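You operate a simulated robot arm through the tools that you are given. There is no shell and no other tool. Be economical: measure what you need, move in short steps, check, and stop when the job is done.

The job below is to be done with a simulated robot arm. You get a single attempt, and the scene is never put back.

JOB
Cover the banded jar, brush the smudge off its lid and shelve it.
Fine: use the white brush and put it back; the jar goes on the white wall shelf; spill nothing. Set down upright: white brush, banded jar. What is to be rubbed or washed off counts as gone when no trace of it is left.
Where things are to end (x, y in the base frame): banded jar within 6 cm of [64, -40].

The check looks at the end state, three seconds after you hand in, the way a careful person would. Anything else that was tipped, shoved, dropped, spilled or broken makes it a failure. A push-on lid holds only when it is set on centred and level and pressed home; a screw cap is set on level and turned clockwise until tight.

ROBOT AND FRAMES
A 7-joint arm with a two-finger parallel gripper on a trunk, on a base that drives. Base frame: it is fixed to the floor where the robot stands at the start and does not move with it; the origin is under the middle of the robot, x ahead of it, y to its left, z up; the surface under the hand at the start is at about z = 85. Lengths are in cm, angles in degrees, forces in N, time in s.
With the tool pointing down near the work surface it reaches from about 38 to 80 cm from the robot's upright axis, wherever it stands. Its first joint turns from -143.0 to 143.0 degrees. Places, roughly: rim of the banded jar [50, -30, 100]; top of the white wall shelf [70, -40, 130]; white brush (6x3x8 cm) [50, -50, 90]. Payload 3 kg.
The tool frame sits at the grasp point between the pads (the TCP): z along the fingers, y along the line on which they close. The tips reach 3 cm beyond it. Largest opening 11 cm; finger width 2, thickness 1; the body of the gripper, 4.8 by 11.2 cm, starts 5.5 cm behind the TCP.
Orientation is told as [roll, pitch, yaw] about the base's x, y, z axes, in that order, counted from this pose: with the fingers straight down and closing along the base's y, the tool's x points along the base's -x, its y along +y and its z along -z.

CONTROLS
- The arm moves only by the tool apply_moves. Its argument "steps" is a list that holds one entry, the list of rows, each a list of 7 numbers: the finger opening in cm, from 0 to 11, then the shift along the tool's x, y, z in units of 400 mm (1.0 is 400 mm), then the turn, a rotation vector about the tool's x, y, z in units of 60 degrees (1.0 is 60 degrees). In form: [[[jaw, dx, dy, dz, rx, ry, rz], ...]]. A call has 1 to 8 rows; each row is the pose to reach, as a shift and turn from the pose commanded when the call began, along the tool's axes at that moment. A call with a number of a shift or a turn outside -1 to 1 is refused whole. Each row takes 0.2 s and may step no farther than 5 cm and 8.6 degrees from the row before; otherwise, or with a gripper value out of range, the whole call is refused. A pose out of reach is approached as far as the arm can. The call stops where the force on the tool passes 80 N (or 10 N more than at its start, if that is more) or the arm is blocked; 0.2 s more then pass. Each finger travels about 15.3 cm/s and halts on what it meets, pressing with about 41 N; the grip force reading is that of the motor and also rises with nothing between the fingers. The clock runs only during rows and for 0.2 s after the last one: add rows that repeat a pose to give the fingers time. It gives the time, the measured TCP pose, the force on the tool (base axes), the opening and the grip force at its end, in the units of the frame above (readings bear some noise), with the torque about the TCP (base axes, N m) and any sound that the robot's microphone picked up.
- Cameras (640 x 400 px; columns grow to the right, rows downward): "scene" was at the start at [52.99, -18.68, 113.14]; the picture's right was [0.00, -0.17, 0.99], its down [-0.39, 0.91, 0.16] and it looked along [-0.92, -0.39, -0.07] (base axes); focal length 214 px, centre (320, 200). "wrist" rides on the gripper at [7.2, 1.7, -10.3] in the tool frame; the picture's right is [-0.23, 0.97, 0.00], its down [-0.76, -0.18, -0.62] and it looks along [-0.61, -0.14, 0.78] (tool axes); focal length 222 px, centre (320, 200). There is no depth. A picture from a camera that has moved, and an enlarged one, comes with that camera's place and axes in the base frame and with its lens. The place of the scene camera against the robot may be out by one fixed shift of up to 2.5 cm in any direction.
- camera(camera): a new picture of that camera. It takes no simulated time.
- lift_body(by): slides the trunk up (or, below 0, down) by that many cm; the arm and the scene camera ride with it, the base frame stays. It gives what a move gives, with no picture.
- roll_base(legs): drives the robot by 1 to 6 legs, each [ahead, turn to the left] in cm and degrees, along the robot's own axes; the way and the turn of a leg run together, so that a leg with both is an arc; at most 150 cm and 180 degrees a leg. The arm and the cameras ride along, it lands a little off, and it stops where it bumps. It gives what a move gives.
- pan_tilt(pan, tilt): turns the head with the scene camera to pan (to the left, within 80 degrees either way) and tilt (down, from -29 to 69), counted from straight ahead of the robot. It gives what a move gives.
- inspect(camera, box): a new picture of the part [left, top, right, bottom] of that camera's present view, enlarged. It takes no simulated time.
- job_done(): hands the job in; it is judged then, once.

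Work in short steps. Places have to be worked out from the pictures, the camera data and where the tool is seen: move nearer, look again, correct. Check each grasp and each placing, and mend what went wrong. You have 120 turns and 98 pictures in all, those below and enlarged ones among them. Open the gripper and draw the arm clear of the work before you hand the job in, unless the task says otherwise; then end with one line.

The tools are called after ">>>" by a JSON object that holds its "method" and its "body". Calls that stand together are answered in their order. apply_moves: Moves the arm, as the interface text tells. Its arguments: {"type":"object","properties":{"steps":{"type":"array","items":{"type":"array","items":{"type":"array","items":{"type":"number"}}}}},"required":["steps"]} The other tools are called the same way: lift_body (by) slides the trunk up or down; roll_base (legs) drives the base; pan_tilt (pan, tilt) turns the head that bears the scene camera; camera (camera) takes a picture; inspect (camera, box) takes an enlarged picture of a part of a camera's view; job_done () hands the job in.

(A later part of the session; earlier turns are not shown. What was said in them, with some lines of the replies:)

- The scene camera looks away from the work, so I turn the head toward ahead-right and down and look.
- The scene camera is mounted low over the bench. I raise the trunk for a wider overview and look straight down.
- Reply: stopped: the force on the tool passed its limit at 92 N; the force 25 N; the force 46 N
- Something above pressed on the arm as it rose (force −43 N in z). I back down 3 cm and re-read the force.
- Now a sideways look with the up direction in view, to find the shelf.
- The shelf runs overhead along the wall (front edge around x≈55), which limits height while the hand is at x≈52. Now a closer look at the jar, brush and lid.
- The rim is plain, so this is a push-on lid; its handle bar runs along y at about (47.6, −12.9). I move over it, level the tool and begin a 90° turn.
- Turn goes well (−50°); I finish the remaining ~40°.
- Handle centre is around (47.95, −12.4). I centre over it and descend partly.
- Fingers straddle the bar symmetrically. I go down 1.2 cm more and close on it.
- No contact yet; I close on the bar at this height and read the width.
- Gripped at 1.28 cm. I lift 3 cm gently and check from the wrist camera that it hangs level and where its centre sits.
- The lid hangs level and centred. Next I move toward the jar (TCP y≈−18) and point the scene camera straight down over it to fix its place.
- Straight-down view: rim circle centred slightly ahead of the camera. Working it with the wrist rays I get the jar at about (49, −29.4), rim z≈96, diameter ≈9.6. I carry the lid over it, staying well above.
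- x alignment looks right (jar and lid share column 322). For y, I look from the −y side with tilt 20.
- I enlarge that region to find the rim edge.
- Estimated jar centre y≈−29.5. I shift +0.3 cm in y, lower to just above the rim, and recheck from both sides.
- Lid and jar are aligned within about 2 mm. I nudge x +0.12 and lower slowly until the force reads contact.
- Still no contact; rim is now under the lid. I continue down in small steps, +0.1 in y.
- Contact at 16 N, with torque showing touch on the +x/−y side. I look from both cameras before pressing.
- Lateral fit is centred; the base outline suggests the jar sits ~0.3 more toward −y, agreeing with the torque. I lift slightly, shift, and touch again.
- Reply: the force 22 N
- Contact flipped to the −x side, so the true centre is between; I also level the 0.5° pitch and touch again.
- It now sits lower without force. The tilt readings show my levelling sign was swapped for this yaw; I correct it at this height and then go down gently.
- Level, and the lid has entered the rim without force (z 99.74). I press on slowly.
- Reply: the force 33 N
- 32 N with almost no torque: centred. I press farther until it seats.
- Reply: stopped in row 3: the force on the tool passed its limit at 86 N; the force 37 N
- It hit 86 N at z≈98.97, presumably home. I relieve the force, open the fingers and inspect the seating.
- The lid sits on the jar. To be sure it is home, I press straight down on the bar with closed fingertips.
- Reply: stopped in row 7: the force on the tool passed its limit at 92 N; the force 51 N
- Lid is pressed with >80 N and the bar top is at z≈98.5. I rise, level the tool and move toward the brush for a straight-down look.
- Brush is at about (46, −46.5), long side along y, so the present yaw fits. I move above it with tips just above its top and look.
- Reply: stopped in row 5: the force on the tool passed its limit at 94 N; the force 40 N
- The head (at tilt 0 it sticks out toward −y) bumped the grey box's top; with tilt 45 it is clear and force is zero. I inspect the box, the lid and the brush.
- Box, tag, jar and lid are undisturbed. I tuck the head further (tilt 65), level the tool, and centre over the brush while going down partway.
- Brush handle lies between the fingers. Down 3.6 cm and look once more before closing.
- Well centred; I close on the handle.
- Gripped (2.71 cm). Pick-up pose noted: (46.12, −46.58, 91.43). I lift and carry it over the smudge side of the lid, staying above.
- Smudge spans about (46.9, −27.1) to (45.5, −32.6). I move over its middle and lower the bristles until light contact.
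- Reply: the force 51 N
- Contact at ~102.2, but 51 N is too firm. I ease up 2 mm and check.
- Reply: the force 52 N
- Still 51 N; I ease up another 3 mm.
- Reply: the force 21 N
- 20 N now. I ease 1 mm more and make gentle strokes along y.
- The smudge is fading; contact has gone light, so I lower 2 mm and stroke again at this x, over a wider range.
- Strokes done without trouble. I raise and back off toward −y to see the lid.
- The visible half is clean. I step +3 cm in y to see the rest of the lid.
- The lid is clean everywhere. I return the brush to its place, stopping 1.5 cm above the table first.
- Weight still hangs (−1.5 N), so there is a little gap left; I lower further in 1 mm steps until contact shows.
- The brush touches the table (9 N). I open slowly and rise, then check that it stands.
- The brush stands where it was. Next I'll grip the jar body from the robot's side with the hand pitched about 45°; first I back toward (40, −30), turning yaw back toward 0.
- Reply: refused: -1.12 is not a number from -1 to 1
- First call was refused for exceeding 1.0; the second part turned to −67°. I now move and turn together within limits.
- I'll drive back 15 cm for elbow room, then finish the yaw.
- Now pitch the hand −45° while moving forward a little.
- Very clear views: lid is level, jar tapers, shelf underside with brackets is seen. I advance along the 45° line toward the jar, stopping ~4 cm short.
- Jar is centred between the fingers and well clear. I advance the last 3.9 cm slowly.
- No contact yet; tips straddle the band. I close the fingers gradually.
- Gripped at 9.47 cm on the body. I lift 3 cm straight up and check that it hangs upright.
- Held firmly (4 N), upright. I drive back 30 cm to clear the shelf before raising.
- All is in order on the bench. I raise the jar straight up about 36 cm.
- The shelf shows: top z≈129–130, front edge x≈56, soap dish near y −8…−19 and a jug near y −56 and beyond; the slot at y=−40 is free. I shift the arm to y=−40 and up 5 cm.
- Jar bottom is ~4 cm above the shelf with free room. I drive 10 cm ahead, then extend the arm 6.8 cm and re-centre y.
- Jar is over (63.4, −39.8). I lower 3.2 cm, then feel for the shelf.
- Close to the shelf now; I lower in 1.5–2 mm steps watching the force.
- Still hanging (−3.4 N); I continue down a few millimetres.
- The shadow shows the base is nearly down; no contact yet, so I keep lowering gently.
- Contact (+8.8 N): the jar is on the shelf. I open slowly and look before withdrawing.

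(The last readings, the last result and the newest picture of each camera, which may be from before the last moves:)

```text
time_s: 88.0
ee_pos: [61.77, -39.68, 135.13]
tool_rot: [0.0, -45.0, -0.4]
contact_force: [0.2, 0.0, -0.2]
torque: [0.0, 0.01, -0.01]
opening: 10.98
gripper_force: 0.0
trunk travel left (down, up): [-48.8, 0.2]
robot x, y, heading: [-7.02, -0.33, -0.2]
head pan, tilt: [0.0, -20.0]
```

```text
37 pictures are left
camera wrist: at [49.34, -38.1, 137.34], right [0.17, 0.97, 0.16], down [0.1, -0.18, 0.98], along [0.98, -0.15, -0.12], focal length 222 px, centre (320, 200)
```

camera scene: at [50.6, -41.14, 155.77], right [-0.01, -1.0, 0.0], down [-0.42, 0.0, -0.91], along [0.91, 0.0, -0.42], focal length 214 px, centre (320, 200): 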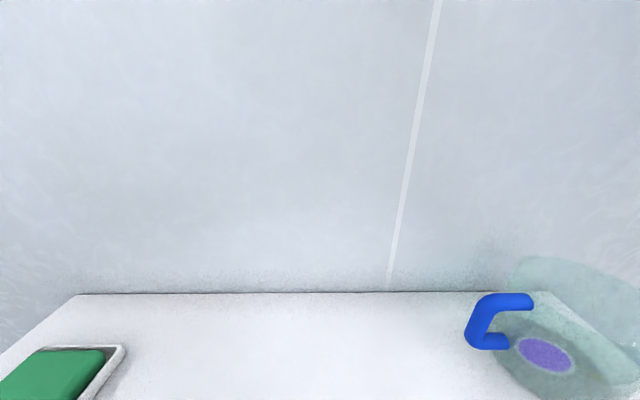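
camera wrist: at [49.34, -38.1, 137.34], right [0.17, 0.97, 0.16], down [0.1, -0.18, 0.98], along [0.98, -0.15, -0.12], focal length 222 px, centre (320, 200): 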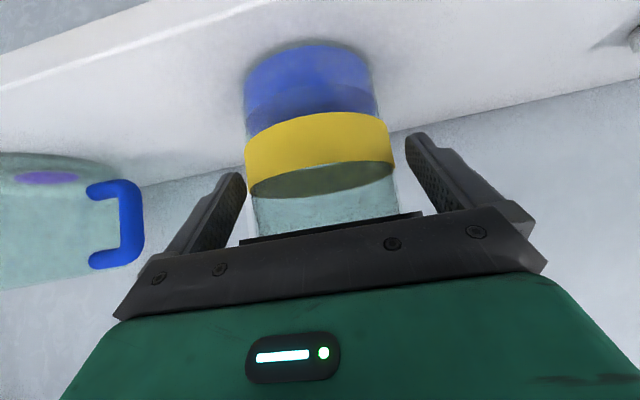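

Jar stands free, both fingers clear. I withdraw back along the tool axis and look.

>>> {"method": "apply_moves", "body": {"steps": [[[11, 0, 0, -0.04, 0, 0, 0], [11, 0, 0, -0.1, 0, 0, 0], [11, 0, 0, -0.2, 0, 0, 0], [11, 0, 0, -0.3, 0, 0, 0], [11, 0, 0, -0.4, 0, 0, 0], [11, 0, 0, -0.4, 0, 0, 0]]]}}

>>> {"method": "roll_base", "body": {"legs": [[-25, 0]]}}

>>> {"method": "camera", "body": {"camera": "scene"}}

>>> {"method": "camera", "body": {"camera": "wrist"}}

```text
time_s: 89.4
ee_pos: [50.19, -39.64, 146.65]
tool_rot: [-0.1, -45.0, -0.2]
contact_force: [-0.2, 0.3, -0.4]
torque: [-0.02, -0.03, 0.02]
opening: 11.0
gripper_force: 0.1
trunk travel left (down, up): [-48.8, 0.2]
robot x, y, heading: [-7.59, -0.09, -0.5]
head pan, tilt: [0.0, -20.0]
```

```text
time_s: 91.2
ee_pos: [25.84, -39.57, 146.6]
tool_rot: [0.0, -45.0, -0.2]
contact_force: [0.5, 0.0, -0.7]
torque: [-0.01, -0.01, 0.0]
opening: 11.01
gripper_force: 0.0
trunk travel left (down, up): [-48.8, 0.2]
robot x, y, heading: [-31.77, 0.16, 0.1]
head pan, tilt: [0.0, -20.0]
```

```text
36 pictures are left
camera scene: at [31.15, -40.12, 161.59], right [0.0, -1.0, 0.0], down [-0.42, 0.0, -0.91], along [0.91, 0.0, -0.42], focal length 214 px, centre (320, 200)
```

scene: 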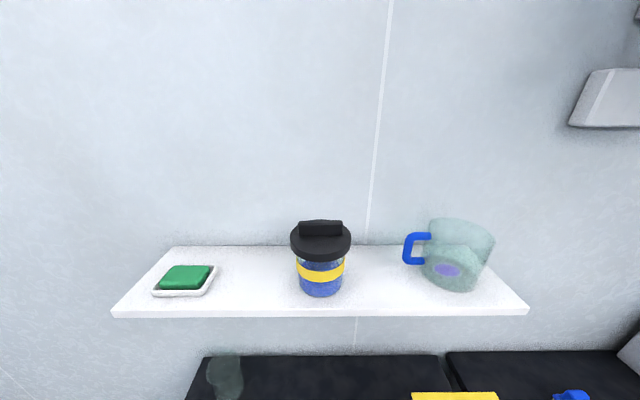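

```text
35 pictures are left
camera wrist: at [13.24, -37.9, 148.85], right [0.16, 0.97, 0.16], down [0.1, -0.18, 0.98], along [0.98, -0.15, -0.12], focal length 222 px, centre (320, 200)
```

wrist: 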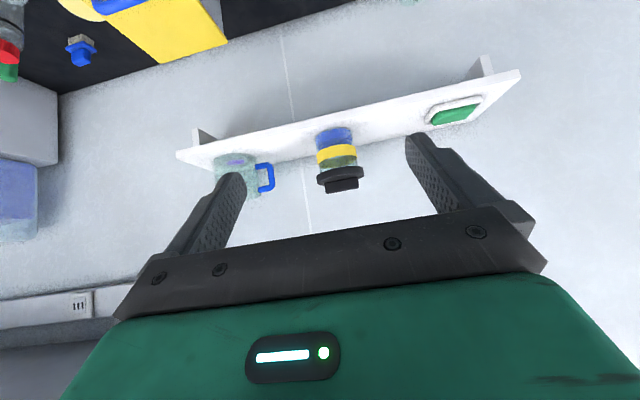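

The jar stands upright on the shelf. Final check of lid seating and any smudge trace, plus the brush.

>>> {"method": "inspect", "body": {"camera": "scene", "box": [270, 205, 370, 305]}}

>>> {"method": "pan_tilt", "body": {"pan": 0, "tilt": 15}}

>>> {"method": "camera", "body": {"camera": "scene"}}

```text
4.00 times, centred on (320, 255) of scene
camera zoom: at [31.15, -40.12, 161.59], right [0.0, -1.0, 0.0], down [-0.42, 0.0, -0.91], along [0.91, 0.0, -0.42], focal length 858 px, centre (320, -20)
```

zoom: 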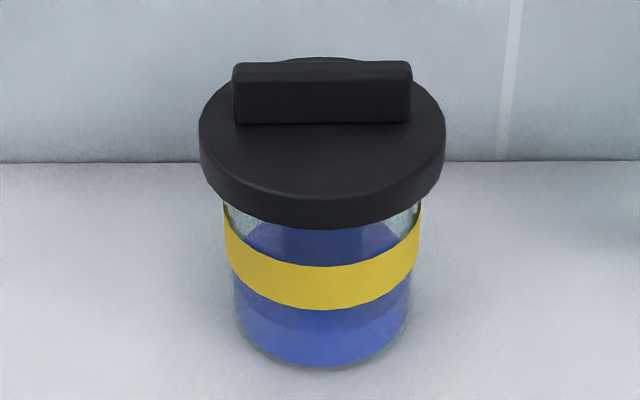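

```text
time_s: 92.2
ee_pos: [25.79, -39.49, 146.75]
tool_rot: [-0.1, -45.0, -0.2]
contact_force: [0.6, -0.1, -0.6]
torque: [0.01, 0.02, -0.03]
opening: 11.03
gripper_force: 0.0
trunk travel left (down, up): [-48.8, 0.2]
robot x, y, heading: [-31.73, 0.05, -0.2]
head pan, tilt: [0.0, 15.0]
```

```text
33 pictures are left
camera scene: at [28.63, -40.12, 156.63], right [0.0, -1.0, 0.0], down [-0.87, 0.0, -0.5], along [0.5, 0.0, -0.87], focal length 214 px, centre (320, 200)
```

scene: 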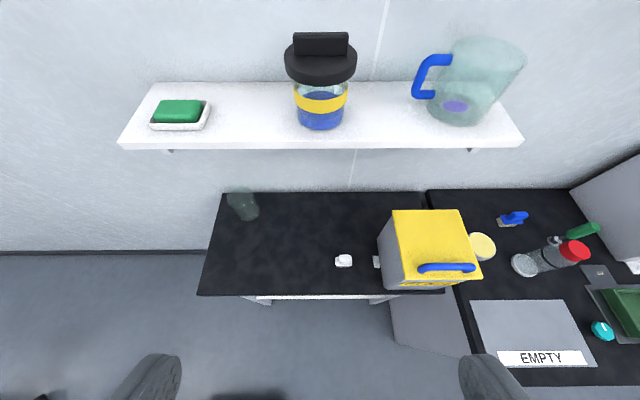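

The lid is level and clean, and the jar is upright at about (63.4, −39.7). The brush is back at its place and nothing else has moved, so I hand in.

>>> {"method": "job_done", "body": {}}

```text
The job is handed in.
```

I covered the banded jar, brushed its lid clean and set it upright on the white wall shelf at about (63.4, −39.7). The white brush is back standing where it was; the robot's head bumped the grey box once along the way, but the pictures show it did not move.
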